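You operate a simulated robot arm through the tools that you are given. There is no shell and no other tool.

The job below is to be done with a simulated robot arm. You get a single attempt, and the scene is never put back.

Task
Pump the froth off the cup under the dome, then vent it and lift the dome to the teal pad.
Fine: shut the vent and pump into the green; the vent ends open and the cup stays on the plate.
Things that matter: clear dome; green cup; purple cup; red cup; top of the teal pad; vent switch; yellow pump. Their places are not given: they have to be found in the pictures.

Only the result counts: the job must be done as asked and must still hold three seconds after the hand-in. Knocking over, shifting, dropping, spilling or breaking anything else fails it.

Robot
A 6-joint arm with a fingered hand, fixed in place. Base frame: the origin is at the foot of the arm, x ahead of it, y to its left, z up; the work surface is at about z = 760. Readings come in mm, rad, newtons and seconds.
With the tool pointing down near the work surface it reaches from about 300 to 700 mm from the base axis. Its first joint turns from -2.897 to 2.897 rad. Payload 4 kg.
The tool frame sits at the grasp point between the pads (the TCP): z along the fingers, y along the line on which they close. The tips reach 22 mm beyond it. The gripper opens to 112 mm. The gripper's body begins 60 mm behind the TCP. The gripper is a hand of 4 fingers: y runs from the thumb to the fingers, the wrist lies at [0, 0, -218] in the tool frame, and closing takes about 1.5 s.
Orientation is that of the tool frame in the base frame, as a unit quaternion [w, x, y, z]. With the fingers straight down and closing along the base's y, the tool's x points along the base's -x, its y along +y and its z along -z.

Tools
- The arm moves only by the tool play_rows. Its argument "motion" is a list of rows, each an object (a shift or turn left out is 0, a gripper value left out holds the last) with "slide": the shift along the tool's x, y, z in units of 40 mm (1.0 is 40 mm), a list of three; "angular": the turn, a rotation vector about the tool's x, y, z in units of 4 degrees (1.0 is 4 degrees), a list of three. In form: [{"slide": [dx, dy, dz], "angular": [rx, ry, rz]}, ...]. A call has 1 to 20 rows; each row shifts and turns the commanded pose from where the row before left it, along the tool's axes as they then stand. "fingers" is the finger opening in mm, from 0 to 112, set as the call begins (left out, the last holds). A call with a number of a shift or a turn outside -1 to 1 is refused whole. Each row takes 0.2 s and may step no farther than 50 mm and 0.15 rad from the row before; otherwise, or with a gripper value out of range, the whole call is refused. A pose out of reach is approached as far as the arm can. The call stops where the force on the tool passes 40 N (or 10 N more than at its start, if that is more) or the arm is blocked; 0.2 s more then pass. Each finger travels about 45 mm/s and halts on what it meets, pressing with about 28 N; the grip force reading is that of the motor and also rises with nothing between the fingers. The clock runs only during rows and for 0.2 s after the last one: add rows that do not move to give the fingers time. The reply holds the time, the measured pose of the TCP, the force on the tool along the base axes, the opening and the grip force, in the units named above and with some noise, with the torque about the TCP (base axes, N m) and any sound that the robot's microphone picked up, and new pictures: "views" is both (left out), scene, wrist or none.
- Cameras (640 x 400 px; columns grow to the right, rows downward): "scene" is fixed at [48.8, 498.7, 1379.5]; the picture's right is [-0.81, -0.58, 0.00], its down [-0.28, 0.39, -0.87] and it looks along [0.51, -0.71, -0.49] (base axes); focal length 367 px, centre (320, 200). "wrist" rides on the gripper at [69, 4, -83] in the tool frame; the picture's right is [-0.06, 1.00, 0.00], its down [-0.77, -0.05, -0.64] and it looks along [-0.64, -0.04, 0.77] (tool axes); focal length 243 px, centre (320, 200).
- finger_targets(finger1, finger2, finger3, thumb_bend): sets how far each is bent, from 0 (flat) to 1 (curled in); at 0.3 the hand is open as for a grip, at 0.7 the pads meet at the TCP. One left out holds its place. A second passes; each finger stops where it meets its share of the squeeze, and holds until it gets a number again. A gripper value or a shape takes the hand back. It gives what a move gives, with no picture; readings hold the bend of each and the force on the fingers (four entries, about 0 where the hand has none), thumb and palm.
- preshape(shape): the hand has 4 fingers and takes this shape, open, in about a second: jaw (thumb against the fingers, like two jaws); tri (thumb and two fingers); tip (a fingertip pinch); poke (one finger out to press); point (the index stretched); flat (the hand flat); cup (the hand cupped); fist (a fist). The gripper value then closes the fingers along that shape, each until it touches; the sizes above hold for jaw. It gives what a move gives, with no picture.
- pixel_to_xyz(camera, pixels): for up to 12 pixels [column, row] of the newest picture of that camera ("zoom" is the newest enlarged one), the place [x, y, z] in the base frame of the surface seen there, good to about 2 mm. The clock stands still meanwhile.
- enlarge(camera, box): a new picture of the part [left, top, right, bottom] of that camera's present view, enlarged. The clock stands still meanwhile.
- hand_in(): hands the job in; it is judged then, once.

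Unless the task says otherwise, let go and move clear before handing in.

The tools are called by a JSON object that holds its "op" and its "data". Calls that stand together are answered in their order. play_rows: Moves the arm, as the interface text tells. Its arguments: {"type":"object","properties":{"motion":{"type":"array","items":{"type":"object","properties":{"slide":{"type":"array","items":{"type":"number"}},"angular":{"type":"array","items":{"type":"number"}}}}},"fingers":{"type":"number"},"views":{"type":"string","enum":["both","scene","wrist","none"]}},"required":["motion"]} The other tools are called the same way: preshape (shape) gives the hand a shape; finger_targets (finger1, finger2, finger3, thumb_bend) moves the fingers one by one; pixel_to_xyz (camera, pixels) gives the place of the surface under pixels of a picture; enlarge (camera, box) takes an enlarged picture of a part of a camera's view; hand_in () hands the job in.

At the start:

```text
time: 0.0
position: [410.9, -262.6, 1123.6]
orientation: [0.0, 0.0, 1.0, 0.0]
contact_force: [0.4, -0.4, -0.5]
moment: [-0.02, -0.01, 0.0]
grip_width: 111.5
gripper_force: 0.0
shape: jaw
bend: [0.3, 0.3, 0.3, 0.3]
finger forces: [0.0, 0.0, 0.0, 0.0, 0.0, 0.0]
```

scene: 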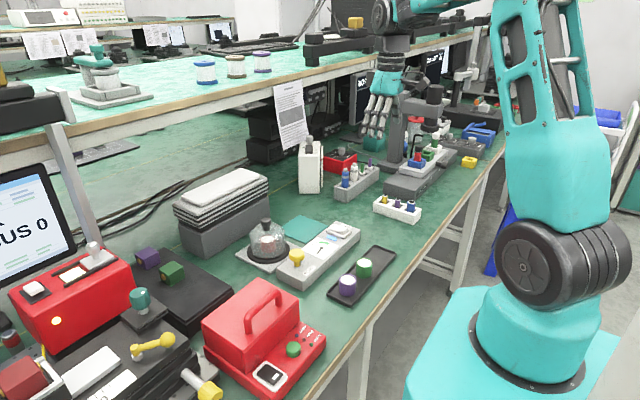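
wrist: 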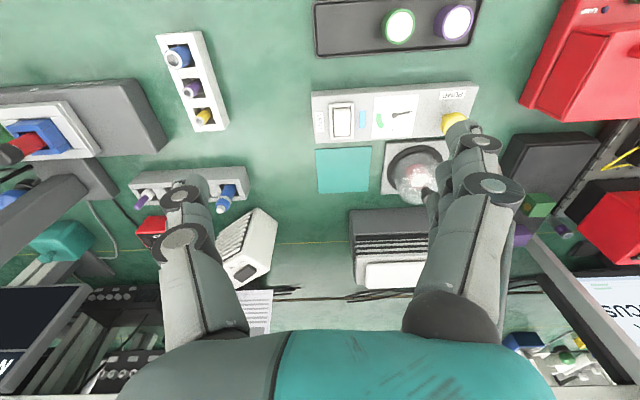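

The scene shows the clear dome near (267,242), a grey pump unit with a yellow knob near (297,257), a vent rocker near (340,230), the teal pad near (303,230) and a tray with two cups near (362,275). I'll enlarge both views for details.

{"op": "enlarge", "data": {"camera": "scene", "box": [220, 200, 420, 325]}}

{"op": "enlarge", "data": {"camera": "wrist", "box": [300, 0, 500, 210]}}

{"op": "pixel_to_xyz", "data": {"camera": "wrist", "pixels": [[341, 122], [318, 122], [395, 120], [455, 122], [343, 170], [410, 175], [397, 25], [455, 22], [445, 190], [465, 90], [330, 90], [385, 160]]}}

```text
3.20 times, centred on (320, 262) of scene
```

zoom: 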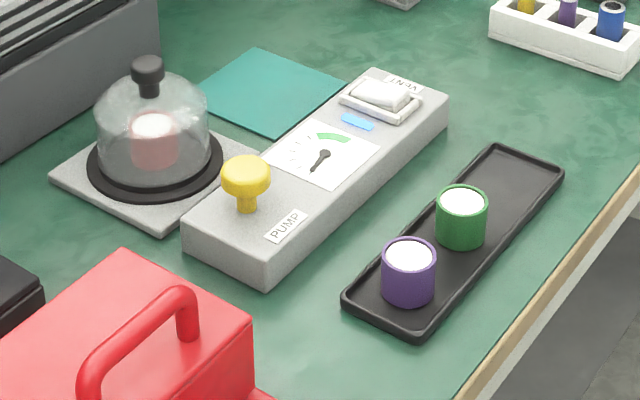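

```text
1.90 times, centred on (400, 105) of wrist
```

zoom: 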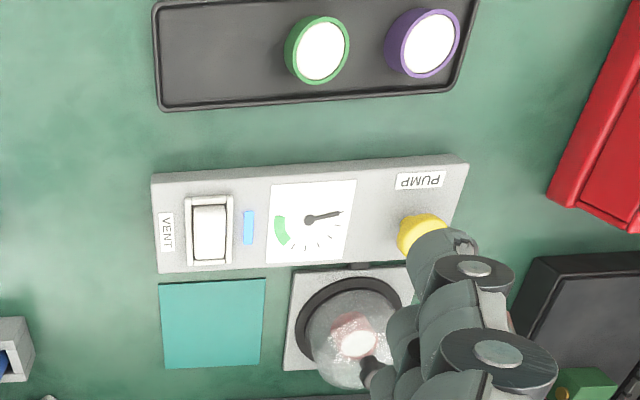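

```text
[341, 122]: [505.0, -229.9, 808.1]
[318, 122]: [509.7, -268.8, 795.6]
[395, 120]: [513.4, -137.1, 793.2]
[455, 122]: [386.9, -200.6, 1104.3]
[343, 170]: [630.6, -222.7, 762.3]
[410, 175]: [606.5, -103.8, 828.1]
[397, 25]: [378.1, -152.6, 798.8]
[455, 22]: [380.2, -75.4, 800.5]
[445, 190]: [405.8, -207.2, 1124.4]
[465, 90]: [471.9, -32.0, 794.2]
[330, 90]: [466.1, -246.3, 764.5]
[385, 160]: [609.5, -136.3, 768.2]
```

The pump block's top is at z≈794, with the rocker around (505,-230,808) and the teal pad around (630,-222). I'll zoom in on the dome, pump and vent and measure points there.

{"op": "enlarge", "data": {"camera": "scene", "box": [230, 205, 370, 292]}}

```text
4.57 times, centred on (300, 248) of scene
```

zoom: 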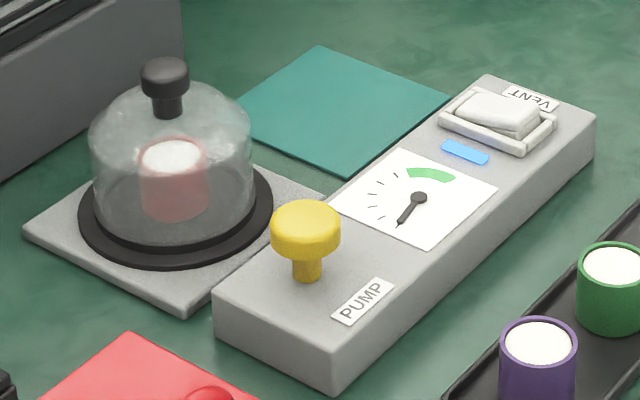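

{"op": "pixel_to_xyz", "data": {"camera": "zoom", "pixels": [[165, 68], [165, 90], [167, 105], [305, 215], [306, 240], [307, 275], [500, 105], [478, 115], [520, 118], [318, 60], [345, 165], [240, 115]]}}

{"op": "pixel_to_xyz", "data": {"camera": "zoom", "pixels": [[440, 100], [335, 100], [80, 210], [272, 200], [175, 262], [100, 170], [250, 160], [172, 160], [272, 240], [340, 240], [464, 152], [165, 170]]}}

```text
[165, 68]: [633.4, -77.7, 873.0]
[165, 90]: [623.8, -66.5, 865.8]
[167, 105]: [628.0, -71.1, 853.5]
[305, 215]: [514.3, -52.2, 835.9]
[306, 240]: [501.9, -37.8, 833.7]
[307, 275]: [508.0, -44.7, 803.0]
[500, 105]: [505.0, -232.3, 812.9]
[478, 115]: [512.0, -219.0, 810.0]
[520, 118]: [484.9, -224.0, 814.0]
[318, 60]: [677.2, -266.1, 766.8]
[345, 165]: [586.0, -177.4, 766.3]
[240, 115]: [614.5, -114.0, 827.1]
```

```text
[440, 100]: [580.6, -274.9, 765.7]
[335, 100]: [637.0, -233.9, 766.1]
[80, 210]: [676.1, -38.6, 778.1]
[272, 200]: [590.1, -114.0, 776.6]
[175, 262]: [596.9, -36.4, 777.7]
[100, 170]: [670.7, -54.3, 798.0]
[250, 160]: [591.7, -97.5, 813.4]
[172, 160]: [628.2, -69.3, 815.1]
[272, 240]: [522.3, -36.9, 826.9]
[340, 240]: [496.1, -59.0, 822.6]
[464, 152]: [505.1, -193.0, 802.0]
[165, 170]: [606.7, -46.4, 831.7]
```

Dome centre is about (633,-76) with a knob top at z≈874, and the pump knob is about (511,-50) with top z≈836. Now I'll look closely at the vent rocker (scene 340,230) to see which side is up.

{"op": "enlarge", "data": {"camera": "scene", "box": [320, 215, 364, 243]}}

{"op": "enlarge", "data": {"camera": "wrist", "box": [312, 85, 412, 148]}}

```text
14.29 times, centred on (342, 229) of scene
```

zoom: 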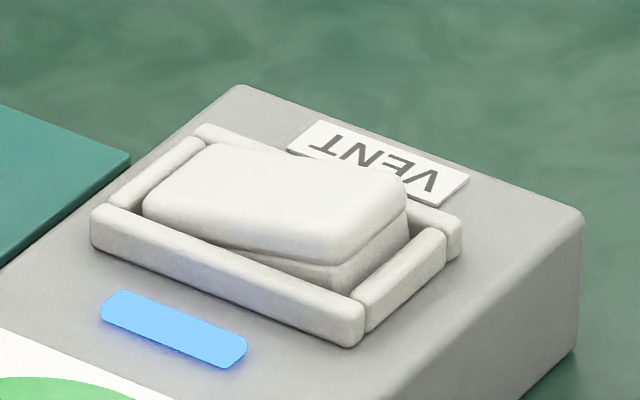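

```text
6.35 times, centred on (362, 116) of wrist
```

zoom: 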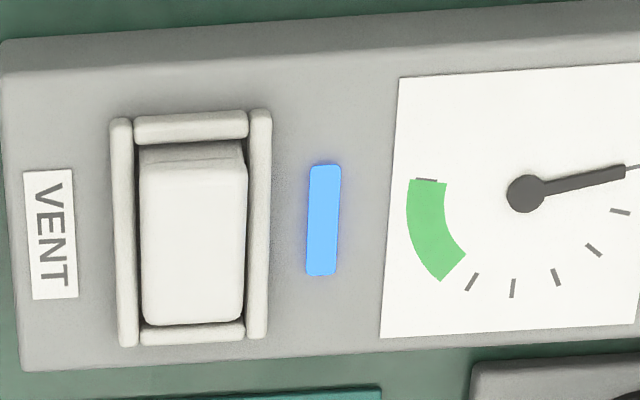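

The rocker is raised on the robot-facing side (wrist zoom top edge near (190,165)) and the blue lamp is lit, which suggests the vent is open. I'll measure the rocker's ends.

{"op": "pixel_to_xyz", "data": {"camera": "zoom", "pixels": [[190, 175], [190, 210], [190, 250], [190, 290], [190, 315], [190, 128], [190, 333], [122, 230], [258, 230], [525, 195], [430, 230], [322, 220]]}}

```text
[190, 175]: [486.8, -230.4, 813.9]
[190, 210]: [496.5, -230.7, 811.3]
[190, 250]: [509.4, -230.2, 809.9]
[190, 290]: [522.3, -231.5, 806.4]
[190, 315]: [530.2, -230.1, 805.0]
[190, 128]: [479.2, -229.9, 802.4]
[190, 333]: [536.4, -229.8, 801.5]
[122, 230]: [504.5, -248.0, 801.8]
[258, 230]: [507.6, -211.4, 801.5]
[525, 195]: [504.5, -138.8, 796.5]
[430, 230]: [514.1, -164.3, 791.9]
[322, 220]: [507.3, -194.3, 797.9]
```

The rocker spans x 485–532 at y≈-230, raised to z≈814 at its near end. I'll shape the hand to poke and look at where the finger sits.

{"op": "preshape", "data": {"shape": "poke"}}

{"op": "play_rows", "data": {"motion": [{"slide": [0, 0, 0]}], "views": "both"}}

```text
time: 0.9
position: [410.9, -261.7, 1122.3]
orientation: [0.0, 0.0, 1.0, 0.0]
contact_force: [-0.7, 0.2, -0.3]
moment: [0.02, -0.01, -0.03]
grip_width: 0.0
gripper_force: 0.1
shape: poke
bend: [1.0, 1.0, 1.0, 0.47]
finger forces: [0.1, 0.0, 0.0, 0.0, 0.1, 0.0]
```

```text
time: 1.3
position: [409.4, -261.3, 1122.7]
orientation: [0.0, 0.0, 1.0, 0.001]
contact_force: [0.2, -0.7, 0.2]
moment: [0.06, -0.02, 0.0]
grip_width: 0.0
gripper_force: 0.1
shape: poke
bend: [1.0, 1.0, 1.0, 0.47]
finger forces: [0.0, 0.0, 0.0, 0.0, 0.0, 0.1]
```

scene: 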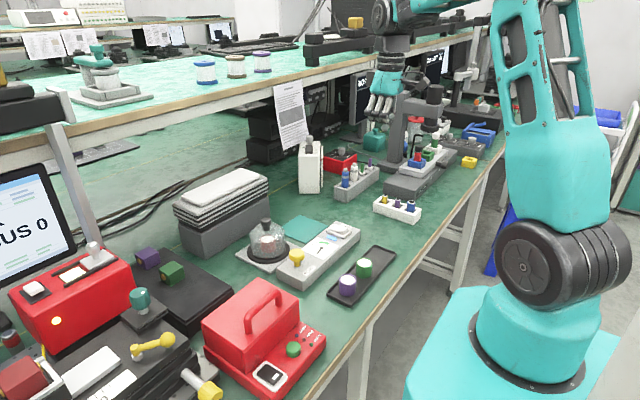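
wrist: 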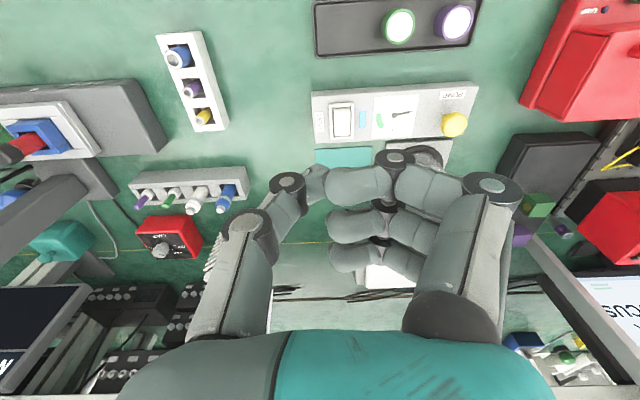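

In poke the three fingers are curled and the thumb's tip is near wrist pixel (315,185). I'll compare it with the "point" shape and read where each tip sits.

{"op": "pixel_to_xyz", "data": {"camera": "wrist", "pixels": [[312, 180], [322, 188], [287, 182], [260, 225], [395, 158], [340, 185], [430, 185], [490, 185], [345, 222], [345, 258], [453, 125], [315, 195]]}}

{"op": "preshape", "data": {"shape": "point"}}

{"op": "play_rows", "data": {"motion": [{"slide": [0, 0, 0]}], "views": "both"}}

```text
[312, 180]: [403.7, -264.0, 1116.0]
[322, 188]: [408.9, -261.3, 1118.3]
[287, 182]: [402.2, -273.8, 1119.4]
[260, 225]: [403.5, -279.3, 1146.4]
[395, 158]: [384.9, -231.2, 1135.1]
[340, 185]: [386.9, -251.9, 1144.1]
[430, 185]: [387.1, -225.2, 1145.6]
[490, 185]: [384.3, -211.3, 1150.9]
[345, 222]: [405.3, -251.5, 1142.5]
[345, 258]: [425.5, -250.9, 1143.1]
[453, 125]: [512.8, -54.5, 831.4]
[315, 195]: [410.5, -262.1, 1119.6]
```

```text
time: 2.2
position: [410.2, -261.8, 1124.7]
orientation: [0.0, 0.0, 1.0, 0.0]
contact_force: [1.0, -0.4, 0.1]
moment: [0.06, -0.01, -0.02]
grip_width: 105.9
gripper_force: 0.0
shape: point
bend: [0.31, 1.0, 1.0, 0.55]
finger forces: [0.0, 0.1, 0.0, 0.0, 0.1, 0.0]
```

```text
time: 2.6
position: [409.7, -260.6, 1124.0]
orientation: [0.0, 0.0, 1.0, -0.001]
contact_force: [-0.2, 1.0, 0.1]
moment: [0.0, 0.0, 0.01]
grip_width: 105.5
gripper_force: 0.1
shape: point
bend: [0.31, 1.0, 1.0, 0.55]
finger forces: [0.1, 0.1, 0.0, 0.0, 0.0, 0.1]
```

scene: 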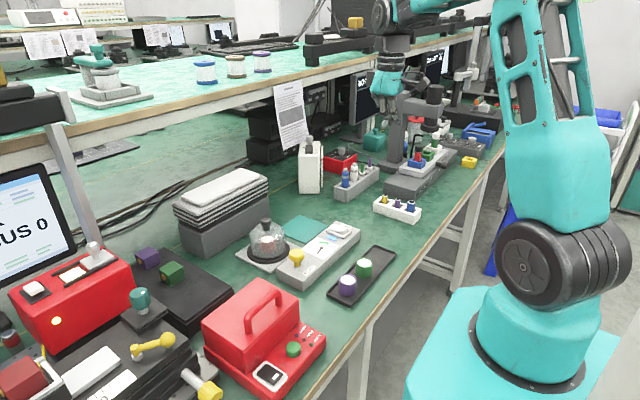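
wrist: 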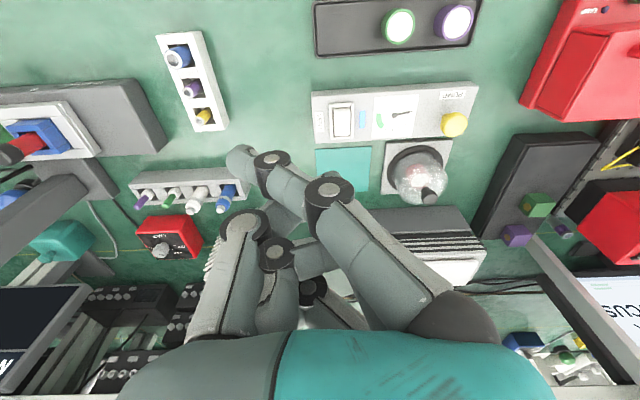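

In poke the thumb tip sits right at the TCP (≈(409,-261,1118)), so poke suits pressing. I'll go back to poke and move over the raised near end of the rocker at about (489,-230), stopping high.

{"op": "preshape", "data": {"shape": "poke"}}

{"op": "play_rows", "data": {"motion": [{"slide": [-0.5, 0.2, 0.8]}, {"slide": [-0.5, 0.2, 0.8]}, {"slide": [-0.5, 0.2, 0.8]}, {"slide": [-0.48, 0.18, 0.8]}, {"slide": [0, 0, 0.9]}, {"slide": [0, 0, 0.9]}, {"slide": [0, 0, 0]}], "views": "both"}}

```text
time: 3.5
position: [410.4, -261.4, 1123.5]
orientation: [-0.001, -0.001, 1.0, 0.0]
contact_force: [0.2, -1.1, -0.6]
moment: [0.03, 0.03, 0.0]
grip_width: 0.1
gripper_force: 0.0
shape: poke
bend: [1.0, 1.0, 1.0, 0.47]
finger forces: [0.0, 0.1, 0.1, 0.0, 0.0, 0.0]
```

```text
time: 5.1
position: [488.1, -229.9, 924.4]
orientation: [0.0, 0.0, 1.0, 0.0]
contact_force: [-0.7, 0.8, 0.6]
moment: [0.01, 0.02, 0.0]
grip_width: 0.1
gripper_force: 0.1
shape: poke
bend: [1.0, 1.0, 1.0, 0.47]
finger forces: [0.0, 0.0, 0.0, 0.1, 0.0, 0.0]
```

scene: 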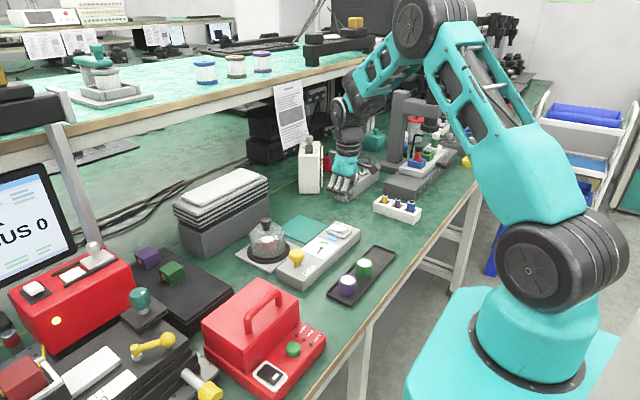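
wrist: 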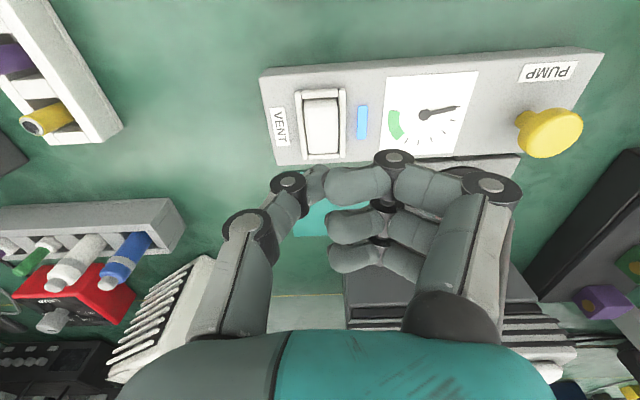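

{"op": "enlarge", "data": {"camera": "scene", "box": [300, 140, 400, 250]}}

{"op": "enlarge", "data": {"camera": "wrist", "box": [240, 130, 440, 255]}}

```text
3.64 times, centred on (350, 195) of scene
```

zoom: 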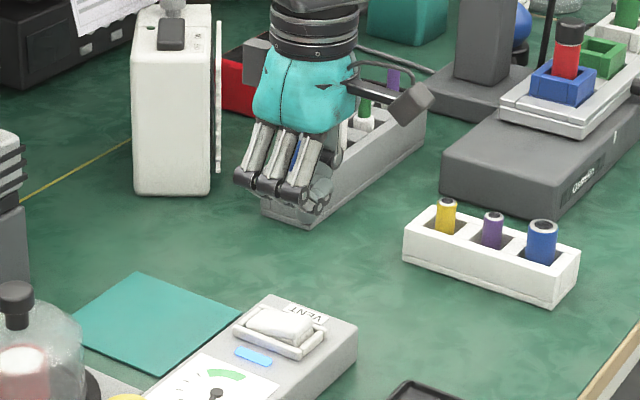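

```text
3.20 times, centred on (340, 192) of wrist
```

zoom: 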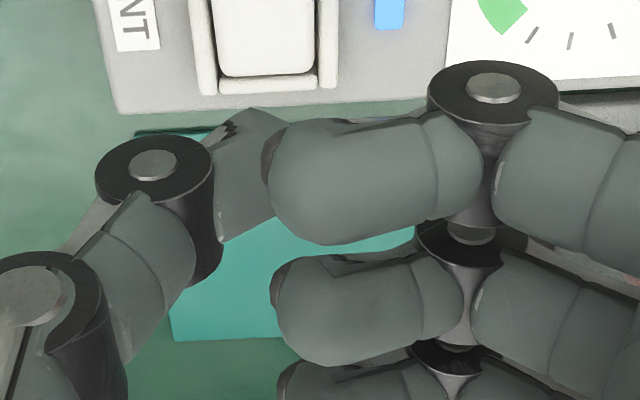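

{"op": "pixel_to_xyz", "data": {"camera": "scene", "pixels": [[348, 198], [350, 197], [346, 197], [335, 191], [342, 192], [329, 188], [352, 193], [348, 195], [339, 193], [344, 194]]}}

```text
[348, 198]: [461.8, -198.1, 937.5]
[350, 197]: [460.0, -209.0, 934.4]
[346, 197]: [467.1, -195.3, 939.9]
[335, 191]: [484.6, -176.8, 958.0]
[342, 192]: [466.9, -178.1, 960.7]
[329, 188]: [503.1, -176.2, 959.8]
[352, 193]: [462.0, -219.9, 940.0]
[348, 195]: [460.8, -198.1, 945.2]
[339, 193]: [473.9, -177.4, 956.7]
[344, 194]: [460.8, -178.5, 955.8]
```

The curled knuckles end about 10 mm above the TCP and the thumb tip below it, so there is room. I'll descend over the near end of the rocker to TCP z≈845.

{"op": "play_rows", "data": {"motion": [{"slide": [0, 0, 0.7]}, {"slide": [0, 0, 0.7]}, {"slide": [0, 0, 0.5]}, {"slide": [0, 0, 0]}], "views": "both"}}

```text
time: 6.1
position: [489.2, -231.2, 846.5]
orientation: [0.0, 0.0, 1.0, 0.0]
contact_force: [-0.1, 0.1, -0.4]
moment: [-0.01, -0.01, 0.01]
grip_width: 0.0
gripper_force: 0.0
shape: poke
bend: [1.0, 1.0, 1.0, 0.47]
finger forces: [0.0, 0.0, 0.1, 0.1, 0.0, 0.1]
```

scene: 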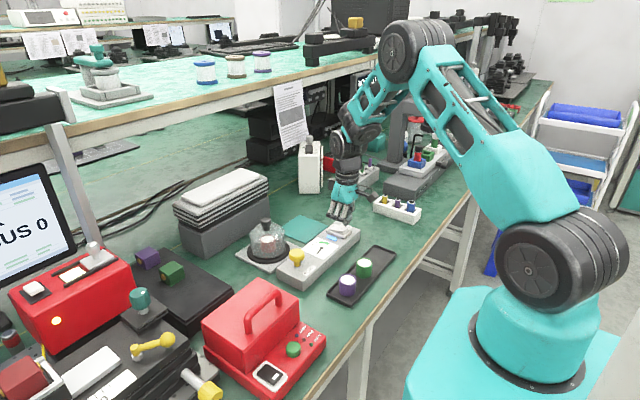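
wrist: 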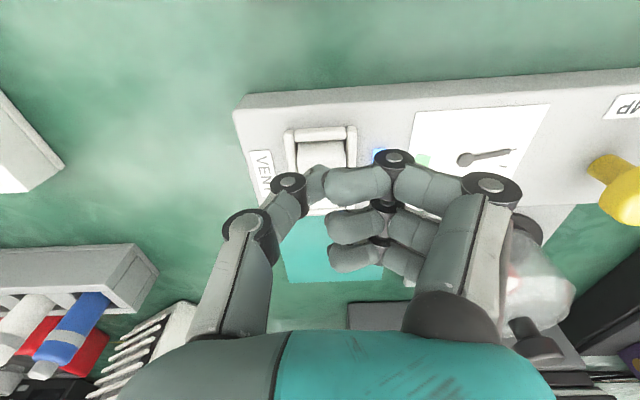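

The tip hovers over the rocker (wrist (315,185) over the rocker at (322,160)). I'll go down in small steps.

{"op": "play_rows", "data": {"motion": [{"slide": [0, 0, 0.15]}, {"slide": [0, 0, 0.15]}, {"slide": [0, 0, 0.1]}, {"slide": [0, 0, 0]}], "views": "wrist"}}

{"op": "enlarge", "data": {"camera": "scene", "box": [300, 190, 380, 250]}}

```text
time: 7.1
position: [488.8, -230.2, 830.3]
orientation: [0.0, 0.0, 1.0, 0.0]
contact_force: [0.4, -0.2, 0.8]
moment: [0.01, -0.02, 0.01]
grip_width: 0.0
gripper_force: 0.0
shape: poke
bend: [1.0, 1.0, 1.0, 0.47]
finger forces: [0.0, 0.0, 0.1, 0.0, 0.1, 0.0]
```

wrist: 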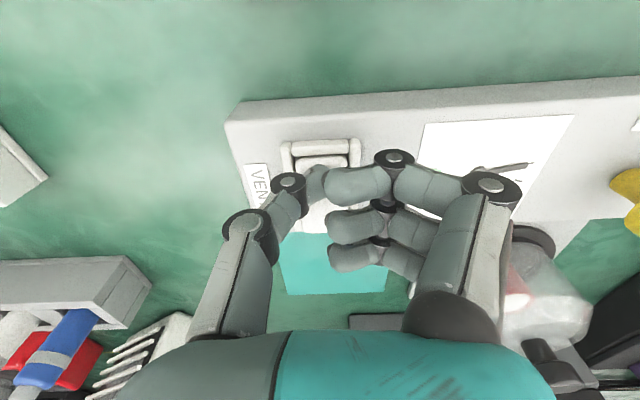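

```text
6.67 times, centred on (340, 220) of scene
```

zoom: 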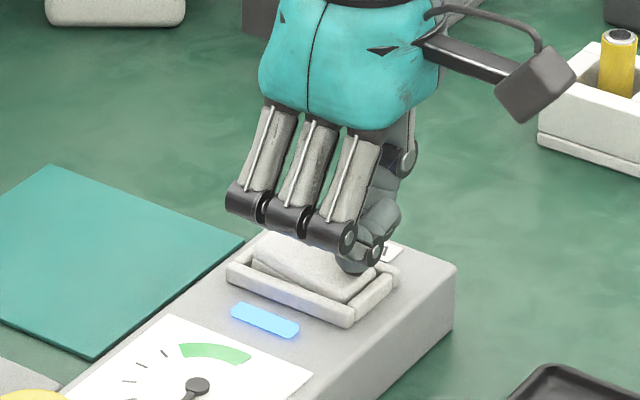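

The tip is right over the raised end of the rocker (zoom (355,265)). I'll press down in 3 mm steps.

{"op": "play_rows", "data": {"motion": [{"slide": [0, 0, 0.075]}, {"slide": [0, 0, 0.075]}, {"slide": [0, 0, 0.075]}, {"slide": [0, 0, 0]}], "views": "wrist"}}

{"op": "enlarge", "data": {"camera": "scene", "box": [300, 190, 380, 250]}}

```text
time: 7.8
position: [488.7, -233.5, 827.1]
orientation: [0.002, 0.003, 1.0, -0.003]
contact_force: [-9.2, 0.6, 18.9]
moment: [0.14, 0.09, 0.06]
grip_width: 0.0
gripper_force: 0.1
shape: poke
bend: [1.0, 1.0, 1.0, 0.49]
finger forces: [0.0, 0.0, 0.1, 0.0, 20.2, 0.0]
stopped in row 3: the force on the tool passed its limit at 41 N (the readings are from after the stop); the commanded pose is now the measured one
```

wrist: 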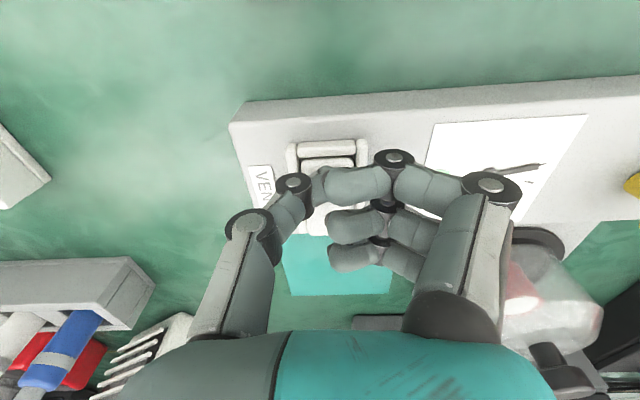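

```text
6.67 times, centred on (340, 220) of scene
```

zoom: 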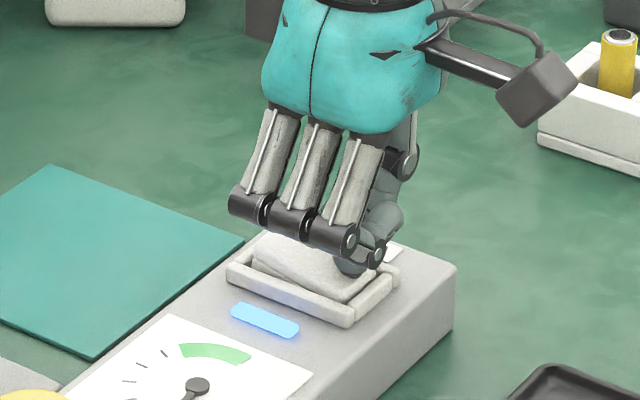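

Contact at TCP z≈827 with the rocker still up and the blue lamp on. I'll keep pressing in 1 mm steps.

{"op": "play_rows", "data": {"motion": [{"slide": [0, 0, 0.025]}, {"slide": [0, 0, 0.025]}, {"slide": [0, 0, 0.025]}, {"slide": [0, 0, 0.025]}, {"slide": [0, 0, 0.025]}, {"slide": [0, 0, 0.025]}, {"slide": [0, 0, 0]}], "views": "wrist"}}

{"op": "enlarge", "data": {"camera": "scene", "box": [300, 190, 380, 250]}}

```text
time: 8.7
position: [489.3, -234.3, 825.5]
orientation: [0.002, 0.003, 1.0, -0.004]
contact_force: [-10.8, 2.1, 22.1]
moment: [0.21, 0.08, 0.12]
grip_width: 0.0
gripper_force: 0.2
shape: poke
bend: [1.0, 1.0, 1.0, 0.5]
finger forces: [0.0, 0.1, 0.0, 0.0, 24.2, 0.1]
stopped in row 4: the force on the tool passed its limit at 40 N (the readings are from after the stop); the commanded pose is now the measured one
```

wrist: 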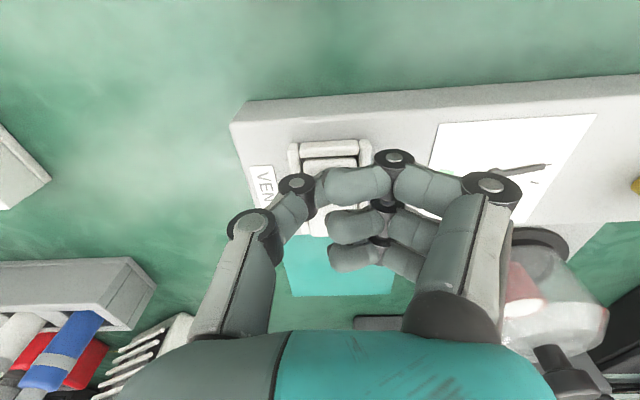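

```text
6.67 times, centred on (340, 220) of scene
```

zoom: 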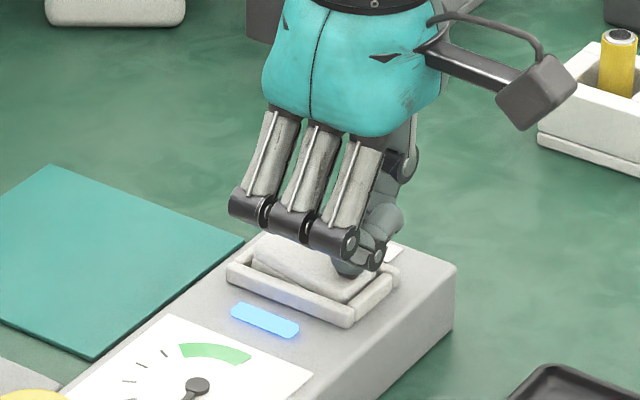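

The rocker hasn't moved and the thumb is giving way, so I'll check exactly where the tip touches.

{"op": "enlarge", "data": {"camera": "wrist", "box": [270, 130, 390, 205]}}

{"op": "pixel_to_xyz", "data": {"camera": "wrist", "pixels": [[330, 147], [328, 160], [328, 165], [318, 178], [315, 185], [318, 200], [300, 185], [320, 225], [350, 160], [310, 165]]}}

```text
5.33 times, centred on (330, 168) of wrist
```

zoom: 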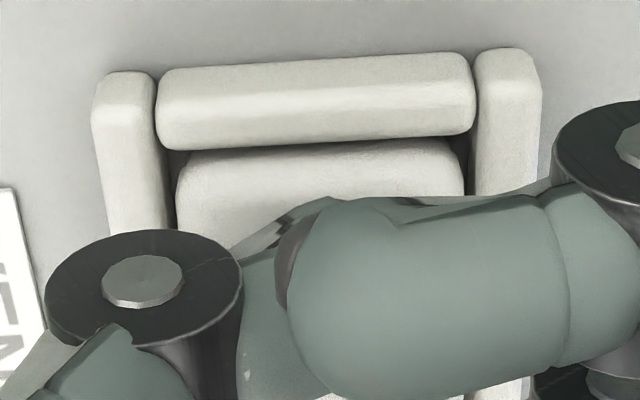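

```text
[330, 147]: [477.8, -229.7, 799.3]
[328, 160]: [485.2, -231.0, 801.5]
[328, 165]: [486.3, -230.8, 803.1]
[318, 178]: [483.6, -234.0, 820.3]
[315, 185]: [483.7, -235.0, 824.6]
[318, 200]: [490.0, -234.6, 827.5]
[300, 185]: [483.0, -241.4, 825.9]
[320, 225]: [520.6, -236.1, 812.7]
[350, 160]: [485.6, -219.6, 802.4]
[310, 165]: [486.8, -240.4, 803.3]
```

The readings show the rocker's near end is now at z≈802 and its far end at ≈813, so it has flipped. I'll retract and check the lamp and rocker.

{"op": "play_rows", "data": {"motion": [{"slide": [0, 0, -0.5]}, {"slide": [0, 0, -0.8]}, {"slide": [0, 0, -0.8]}, {"slide": [0, 0, 0]}], "views": "both"}}

{"op": "enlarge", "data": {"camera": "scene", "box": [300, 205, 380, 255]}}

{"op": "enlarge", "data": {"camera": "wrist", "box": [230, 70, 430, 195]}}

```text
time: 9.7
position: [488.7, -233.4, 908.6]
orientation: [0.003, 0.004, 1.0, -0.005]
contact_force: [0.6, 0.3, 0.7]
moment: [0.0, 0.0, 0.01]
grip_width: 0.0
gripper_force: 0.1
shape: poke
bend: [1.0, 1.0, 1.0, 0.47]
finger forces: [0.0, 0.0, 0.0, 0.0, 0.1, 0.0]
```

scene: 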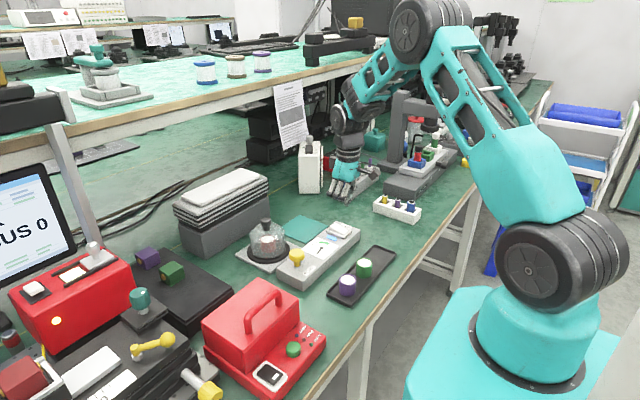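
wrist: 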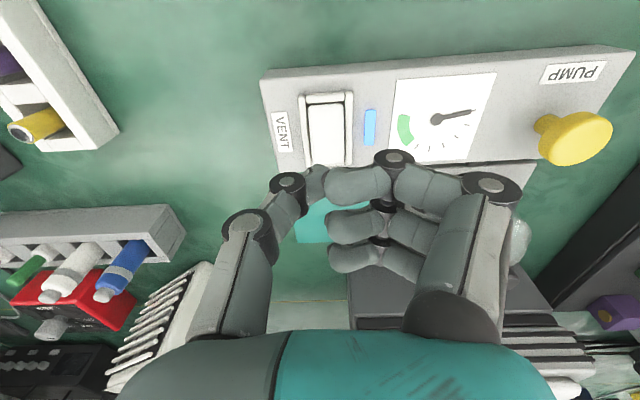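

```text
8.00 times, centred on (340, 230) of scene
```

zoom: 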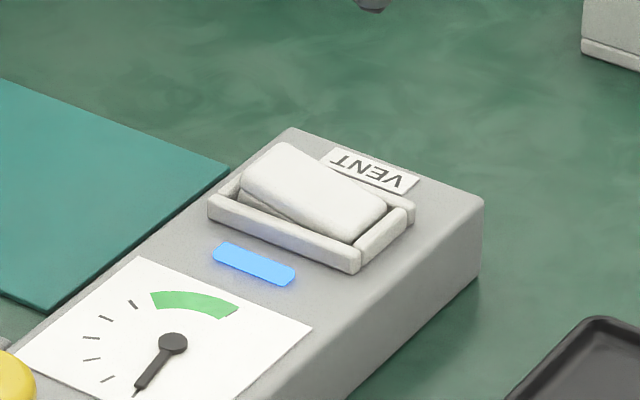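

```text
3.20 times, centred on (330, 132) of wrist
```

zoom: 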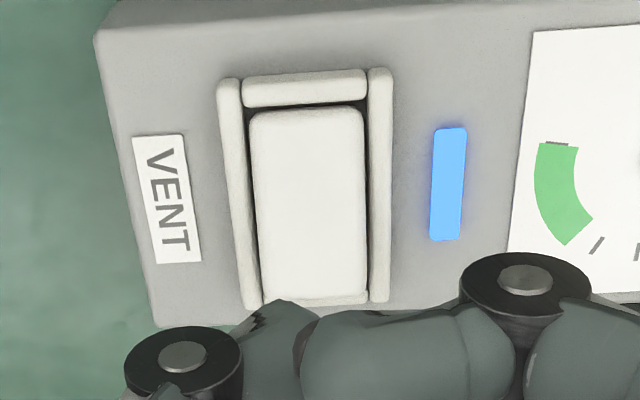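

The rocker is now down on its near end (scene zoom (350,230)) while the lamp (255,263) still looks blue. I'll find out by pumping; first I'll check clearance around the pump and the red box.

{"op": "pixel_to_xyz", "data": {"camera": "scene", "pixels": [[255, 282], [230, 318], [300, 300], [272, 290], [210, 325], [275, 298], [325, 335], [299, 330], [296, 250], [296, 255], [293, 345], [260, 295]]}}

{"op": "enlarge", "data": {"camera": "scene", "box": [195, 235, 335, 400]}}

```text
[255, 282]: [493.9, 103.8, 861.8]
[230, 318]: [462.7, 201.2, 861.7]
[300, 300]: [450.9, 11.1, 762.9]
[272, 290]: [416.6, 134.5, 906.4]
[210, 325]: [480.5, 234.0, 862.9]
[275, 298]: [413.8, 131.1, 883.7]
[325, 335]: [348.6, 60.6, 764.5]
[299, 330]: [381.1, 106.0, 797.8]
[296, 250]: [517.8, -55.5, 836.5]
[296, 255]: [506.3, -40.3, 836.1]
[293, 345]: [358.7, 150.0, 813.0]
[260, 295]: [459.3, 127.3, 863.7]
```

```text
2.42 times, centred on (265, 318) of scene
```

zoom: 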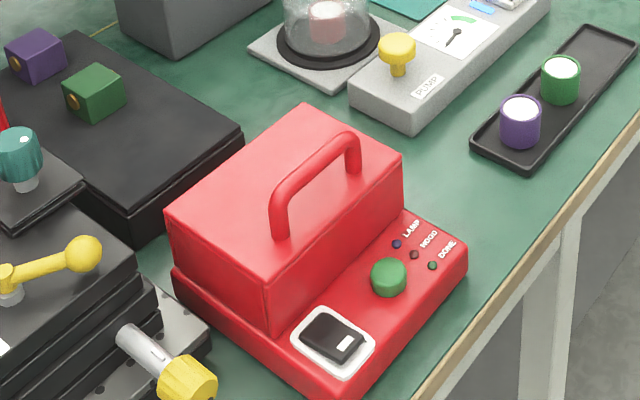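

The red box starts at y≈60 and is clear. I'll move over the yellow pump at about (511,-50).

{"op": "play_rows", "data": {"motion": [{"slide": [-0.1, 0.9, 0]}, {"slide": [-0.15, 0.95, 0]}, {"slide": [-0.15, 0.95, 0]}, {"slide": [-0.15, 0.95, 0]}, {"slide": [0, 0.83, 0]}, {"slide": [0, 0, 0]}], "views": "both"}}

```text
time: 11.1
position: [512.6, -51.4, 906.6]
orientation: [0.003, 0.004, 1.0, -0.004]
contact_force: [-0.4, -0.7, 0.4]
moment: [-0.02, 0.0, -0.01]
grip_width: 0.0
gripper_force: 0.0
shape: poke
bend: [1.0, 1.0, 1.0, 0.47]
finger forces: [0.0, 0.0, 0.0, 0.0, 0.0, 0.0]
```

scene: 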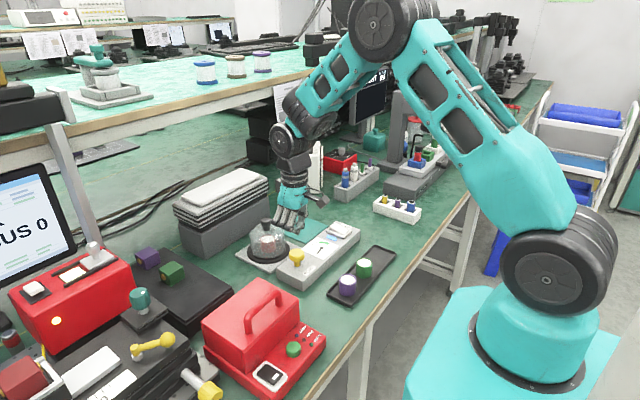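
wrist: 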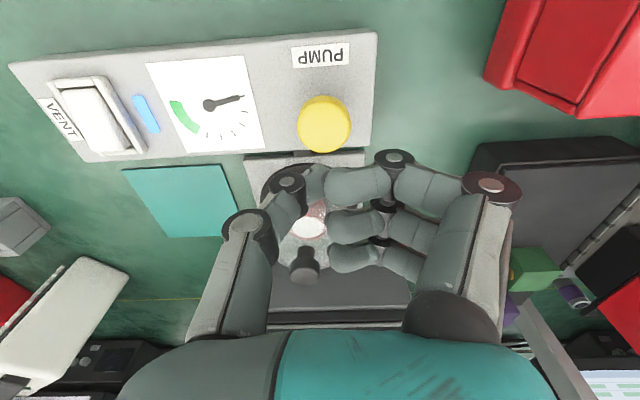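

{"op": "pixel_to_xyz", "data": {"camera": "wrist", "pixels": [[324, 120], [324, 100], [324, 140], [300, 122], [348, 122], [306, 262], [145, 113]]}}

{"op": "enlarge", "data": {"camera": "wrist", "box": [20, 40, 280, 200]}}

```text
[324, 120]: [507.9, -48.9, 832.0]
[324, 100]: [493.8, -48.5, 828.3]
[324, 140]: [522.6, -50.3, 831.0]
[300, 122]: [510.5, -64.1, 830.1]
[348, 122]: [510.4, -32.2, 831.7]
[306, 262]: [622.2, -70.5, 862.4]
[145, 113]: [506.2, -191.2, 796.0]
```

```text
2.46 times, centred on (150, 120) of wrist
```

zoom: 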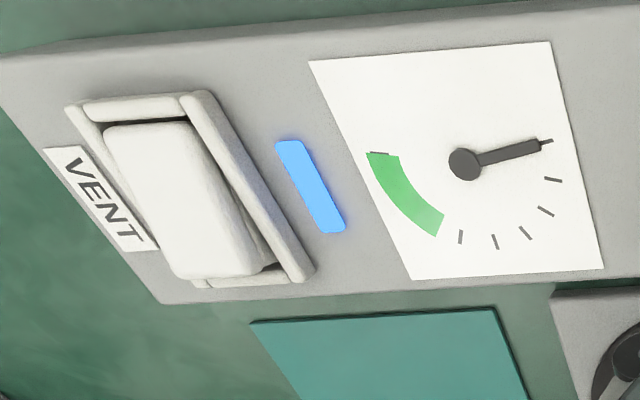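

The knob centre is about (510,-49), right under the tip. I'll come down to just above it and then press in small steps.

{"op": "play_rows", "data": {"motion": [{"slide": [0.05, 0.04, 0.6]}, {"slide": [0, 0, 0.55]}, {"slide": [0, 0, 0.1]}, {"slide": [0, 0, 0.075]}, {"slide": [0, 0, 0.05]}, {"slide": [0, 0, 0.05]}, {"slide": [0, 0, 0.05]}, {"slide": [0, 0, 0]}], "views": "both"}}

{"op": "enlarge", "data": {"camera": "scene", "box": [260, 205, 360, 280]}}

```text
time: 12.9
position: [510.9, -49.3, 847.0]
orientation: [0.003, 0.004, 1.0, -0.004]
contact_force: [-1.2, -0.5, 2.7]
moment: [-0.03, 0.03, 0.0]
grip_width: 0.0
gripper_force: 0.1
shape: poke
bend: [1.0, 1.0, 1.0, 0.47]
finger forces: [0.0, 0.0, 0.0, 0.1, 2.4, 0.1]
```

scene: 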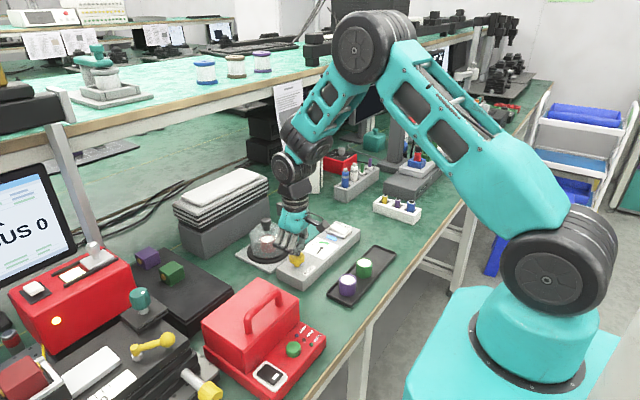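
wrist: 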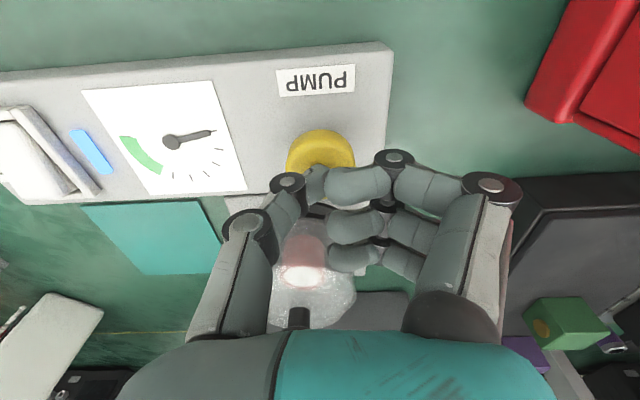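

```text
5.33 times, centred on (310, 242) of scene
```

zoom: 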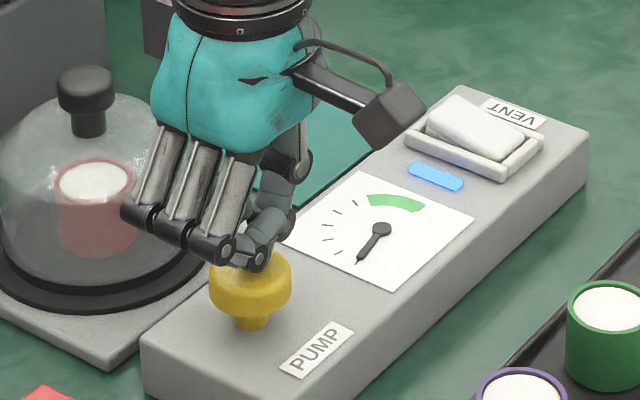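

The tip touches the knob (2.7 N at z=847) with the needle at zero. I'll press the pump down.

{"op": "play_rows", "data": {"motion": [{"slide": [0, 0, 0.07]}, {"slide": [0, 0, 0.07]}, {"slide": [0, 0, 0.07]}, {"slide": [0, 0, 0.07]}, {"slide": [0, 0, 0]}], "views": "wrist"}}

{"op": "enlarge", "data": {"camera": "scene", "box": [260, 205, 360, 280]}}

```text
time: 14.1
position: [511.9, -50.0, 837.0]
orientation: [0.003, 0.003, 1.0, -0.004]
contact_force: [1.1, -0.7, 5.0]
moment: [0.01, -0.01, -0.03]
grip_width: 0.1
gripper_force: 0.0
shape: poke
bend: [1.0, 1.0, 1.0, 0.47]
finger forces: [0.0, 0.0, 0.1, 0.1, 5.2, 0.0]
```

wrist: 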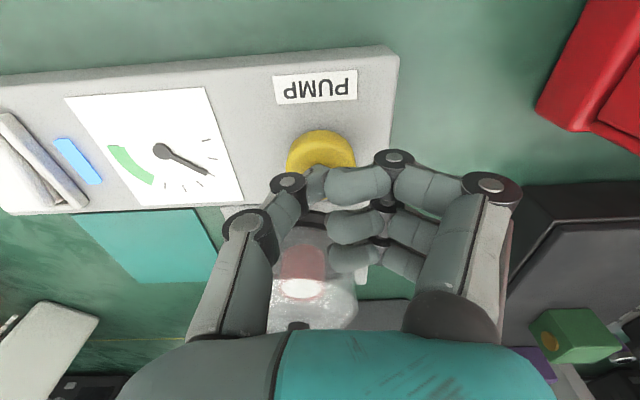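

```text
5.33 times, centred on (310, 242) of scene
```

zoom: 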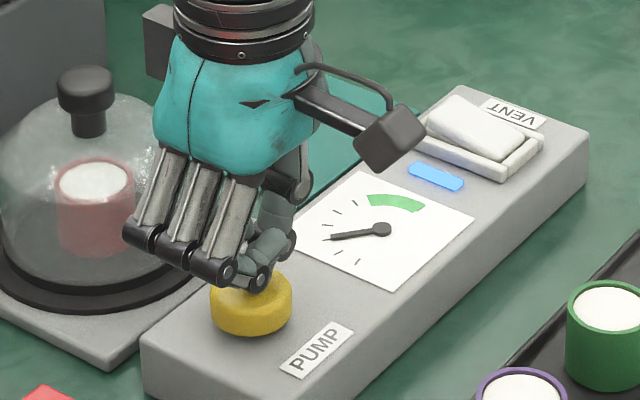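

The needle moved up toward scene zoom (325,240), so the vent is shut and the pump works. I'll release the knob and check that the gauge holds.

{"op": "play_rows", "data": {"motion": [{"slide": [0, 0, -0.15]}, {"slide": [0, 0, -0.15]}, {"slide": [0, 0, -0.1]}, {"slide": [0, 0, 0]}, {"slide": [0, 0, 0]}], "views": "wrist"}}

{"op": "enlarge", "data": {"camera": "scene", "box": [260, 205, 360, 280]}}

```text
time: 15.3
position: [512.2, -49.8, 852.5]
orientation: [0.004, 0.004, 1.0, -0.005]
contact_force: [0.1, 0.1, 0.3]
moment: [0.0, 0.01, 0.0]
grip_width: 0.1
gripper_force: 0.0
shape: poke
bend: [1.0, 1.0, 1.0, 0.47]
finger forces: [0.0, 0.1, 0.0, 0.0, 1.0, 0.0]
```

wrist: 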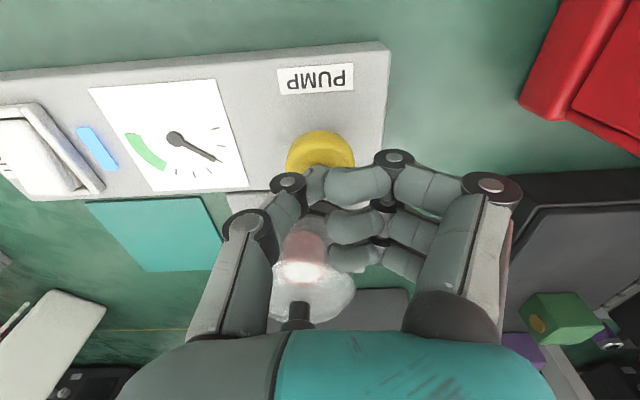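

```text
5.33 times, centred on (310, 242) of scene
```

zoom: 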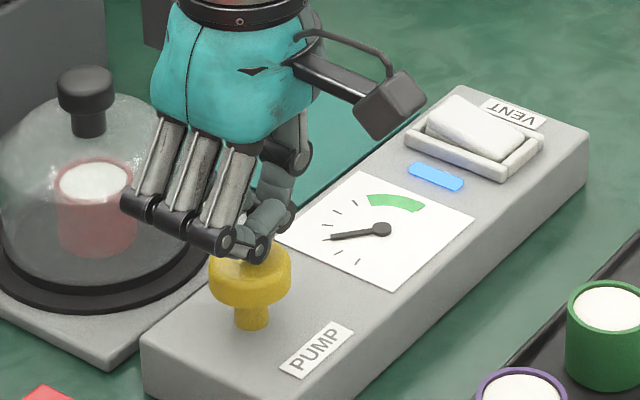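

The gauge held and the knob came back up. I'll do a second stroke the same way.

{"op": "play_rows", "data": {"motion": [{"slide": [0, 0, 0.1]}, {"slide": [0, 0, 0.1]}, {"slide": [0, 0, 0.1]}, {"slide": [0, 0, 0.1]}, {"slide": [0, 0, 0]}, {"slide": [0, 0, -0.15]}, {"slide": [0, 0, -0.15]}, {"slide": [0, 0, -0.1]}, {"slide": [0, 0, 0]}, {"slide": [0, 0, 0]}], "views": "wrist"}}

{"op": "enlarge", "data": {"camera": "scene", "box": [260, 205, 360, 280]}}

```text
time: 17.5
position: [511.3, -50.4, 851.6]
orientation: [0.003, 0.004, 1.0, -0.005]
contact_force: [0.2, -1.2, 0.6]
moment: [0.01, 0.02, 0.0]
grip_width: 0.1
gripper_force: 0.1
shape: poke
bend: [1.0, 1.0, 1.0, 0.47]
finger forces: [0.0, 0.0, 0.0, 0.0, 1.1, 0.0]
```

wrist: 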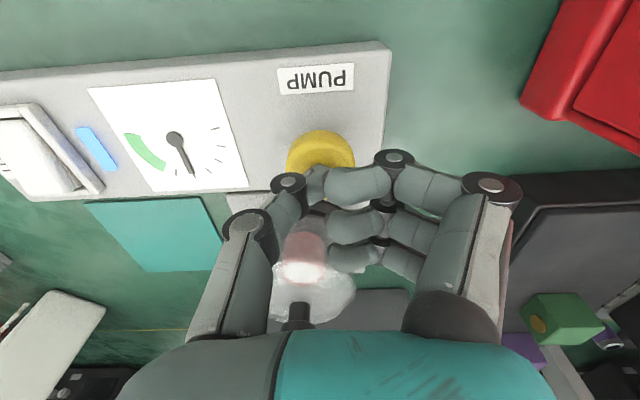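

```text
5.33 times, centred on (310, 242) of scene
```

zoom: 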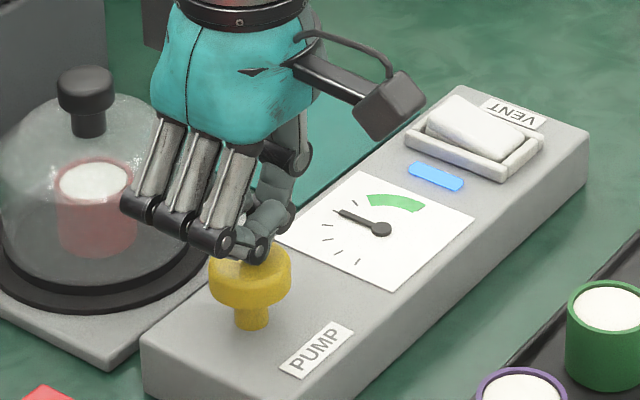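

{"op": "enlarge", "data": {"camera": "wrist", "box": [80, 70, 260, 205]}}

```text
2.96 times, centred on (170, 138) of wrist
```

zoom: 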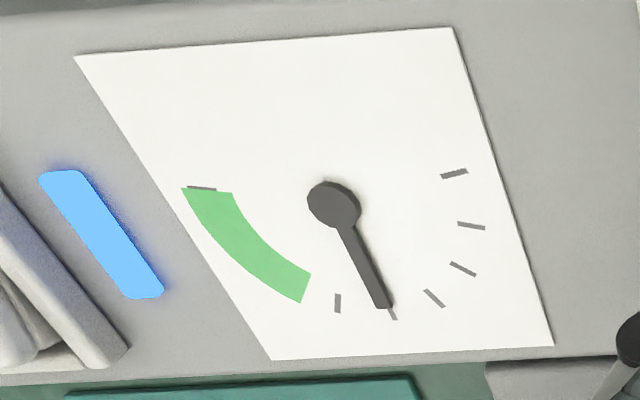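

The needle is at about the 4th tick after two strokes, and green starts at roughly 5.6. A third stroke should land in it.

{"op": "play_rows", "data": {"motion": [{"slide": [0, 0, 0.1]}, {"slide": [0, 0, 0.1]}, {"slide": [0, 0, 0.1]}, {"slide": [0, 0, 0.1]}, {"slide": [0, 0, 0]}, {"slide": [0, 0, -0.15]}, {"slide": [0, 0, -0.15]}, {"slide": [0, 0, -0.1]}, {"slide": [0, 0, 0]}, {"slide": [0, 0, 0]}], "views": "wrist"}}

{"op": "enlarge", "data": {"camera": "scene", "box": [240, 205, 360, 280]}}

{"op": "enlarge", "data": {"camera": "wrist", "box": [80, 70, 260, 205]}}

```text
time: 19.7
position: [511.3, -49.4, 853.6]
orientation: [0.003, 0.003, 1.0, -0.004]
contact_force: [-0.3, -0.2, 0.6]
moment: [0.01, 0.03, 0.03]
grip_width: 0.0
gripper_force: 0.0
shape: poke
bend: [1.0, 1.0, 1.0, 0.47]
finger forces: [0.0, 0.1, 0.1, 0.1, 1.1, 0.1]
```

wrist: 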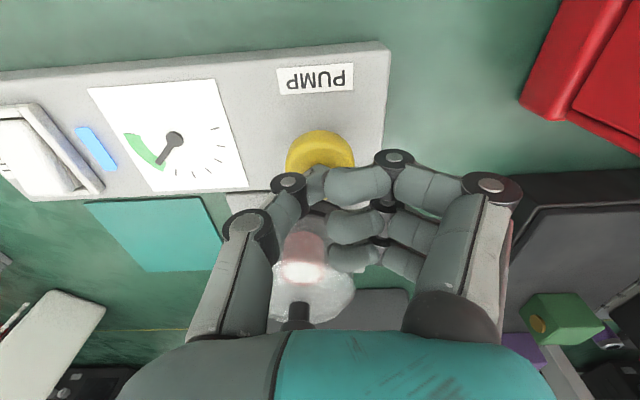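

```text
5.33 times, centred on (300, 242) of scene
```

zoom: 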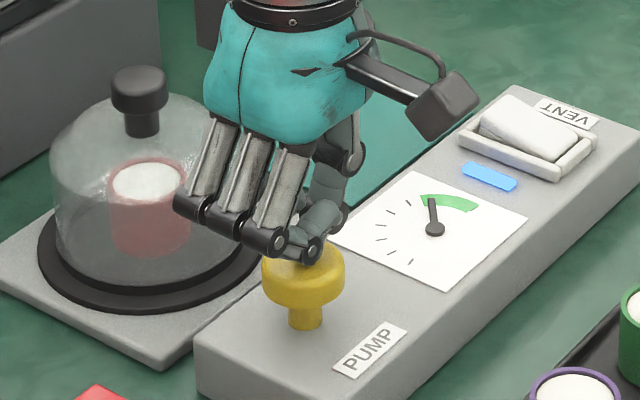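

```text
2.96 times, centred on (170, 138) of wrist
```

zoom: 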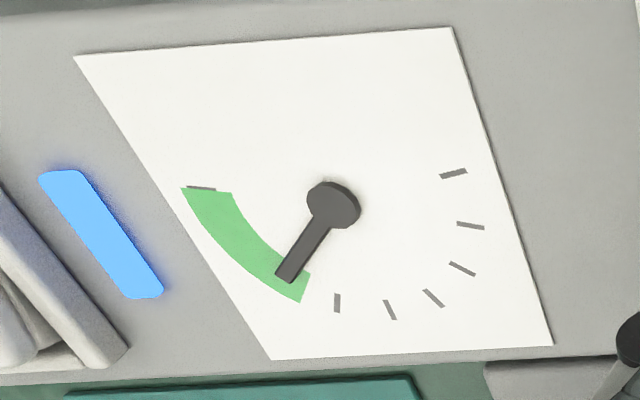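

The needle is now inside the green (wrist zoom (285,278)) but froth still shows in the cup. I'll wait a couple of seconds and watch the needle and froth.

{"op": "play_rows", "data": {"motion": [{"slide": [0, 0, 0]}, {"slide": [0, 0, 0]}, {"slide": [0, 0, 0]}, {"slide": [0, 0, 0]}, {"slide": [0, 0, 0]}, {"slide": [0, 0, 0]}, {"slide": [0, 0, 0]}, {"slide": [0, 0, 0]}, {"slide": [0, 0, 0]}, {"slide": [0, 0, 0]}], "views": "wrist"}}

{"op": "enlarge", "data": {"camera": "scene", "box": [240, 205, 360, 280]}}

{"op": "enlarge", "data": {"camera": "wrist", "box": [80, 70, 260, 205]}}

```text
time: 21.9
position: [511.2, -49.6, 852.8]
orientation: [0.003, 0.003, 1.0, -0.004]
contact_force: [-1.0, 0.4, 1.8]
moment: [-0.01, 0.02, 0.05]
grip_width: 0.1
gripper_force: 0.2
shape: poke
bend: [1.0, 1.0, 1.0, 0.47]
finger forces: [0.0, 0.0, 0.0, 0.0, 1.1, 0.0]
```

wrist: 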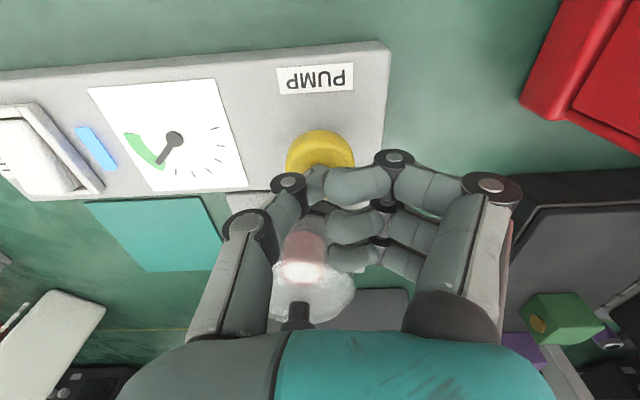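

```text
5.33 times, centred on (300, 242) of scene
```

zoom: 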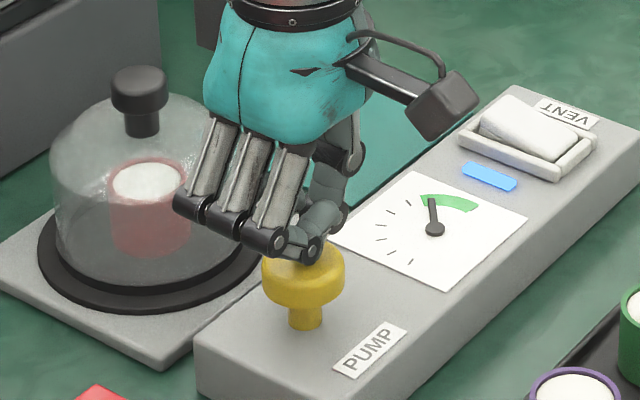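

```text
2.96 times, centred on (170, 138) of wrist
```

zoom: 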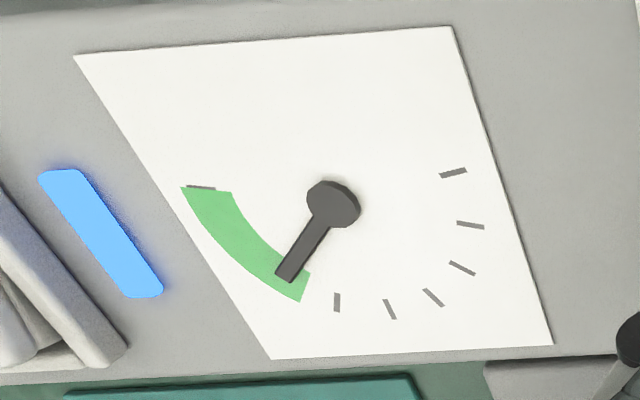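

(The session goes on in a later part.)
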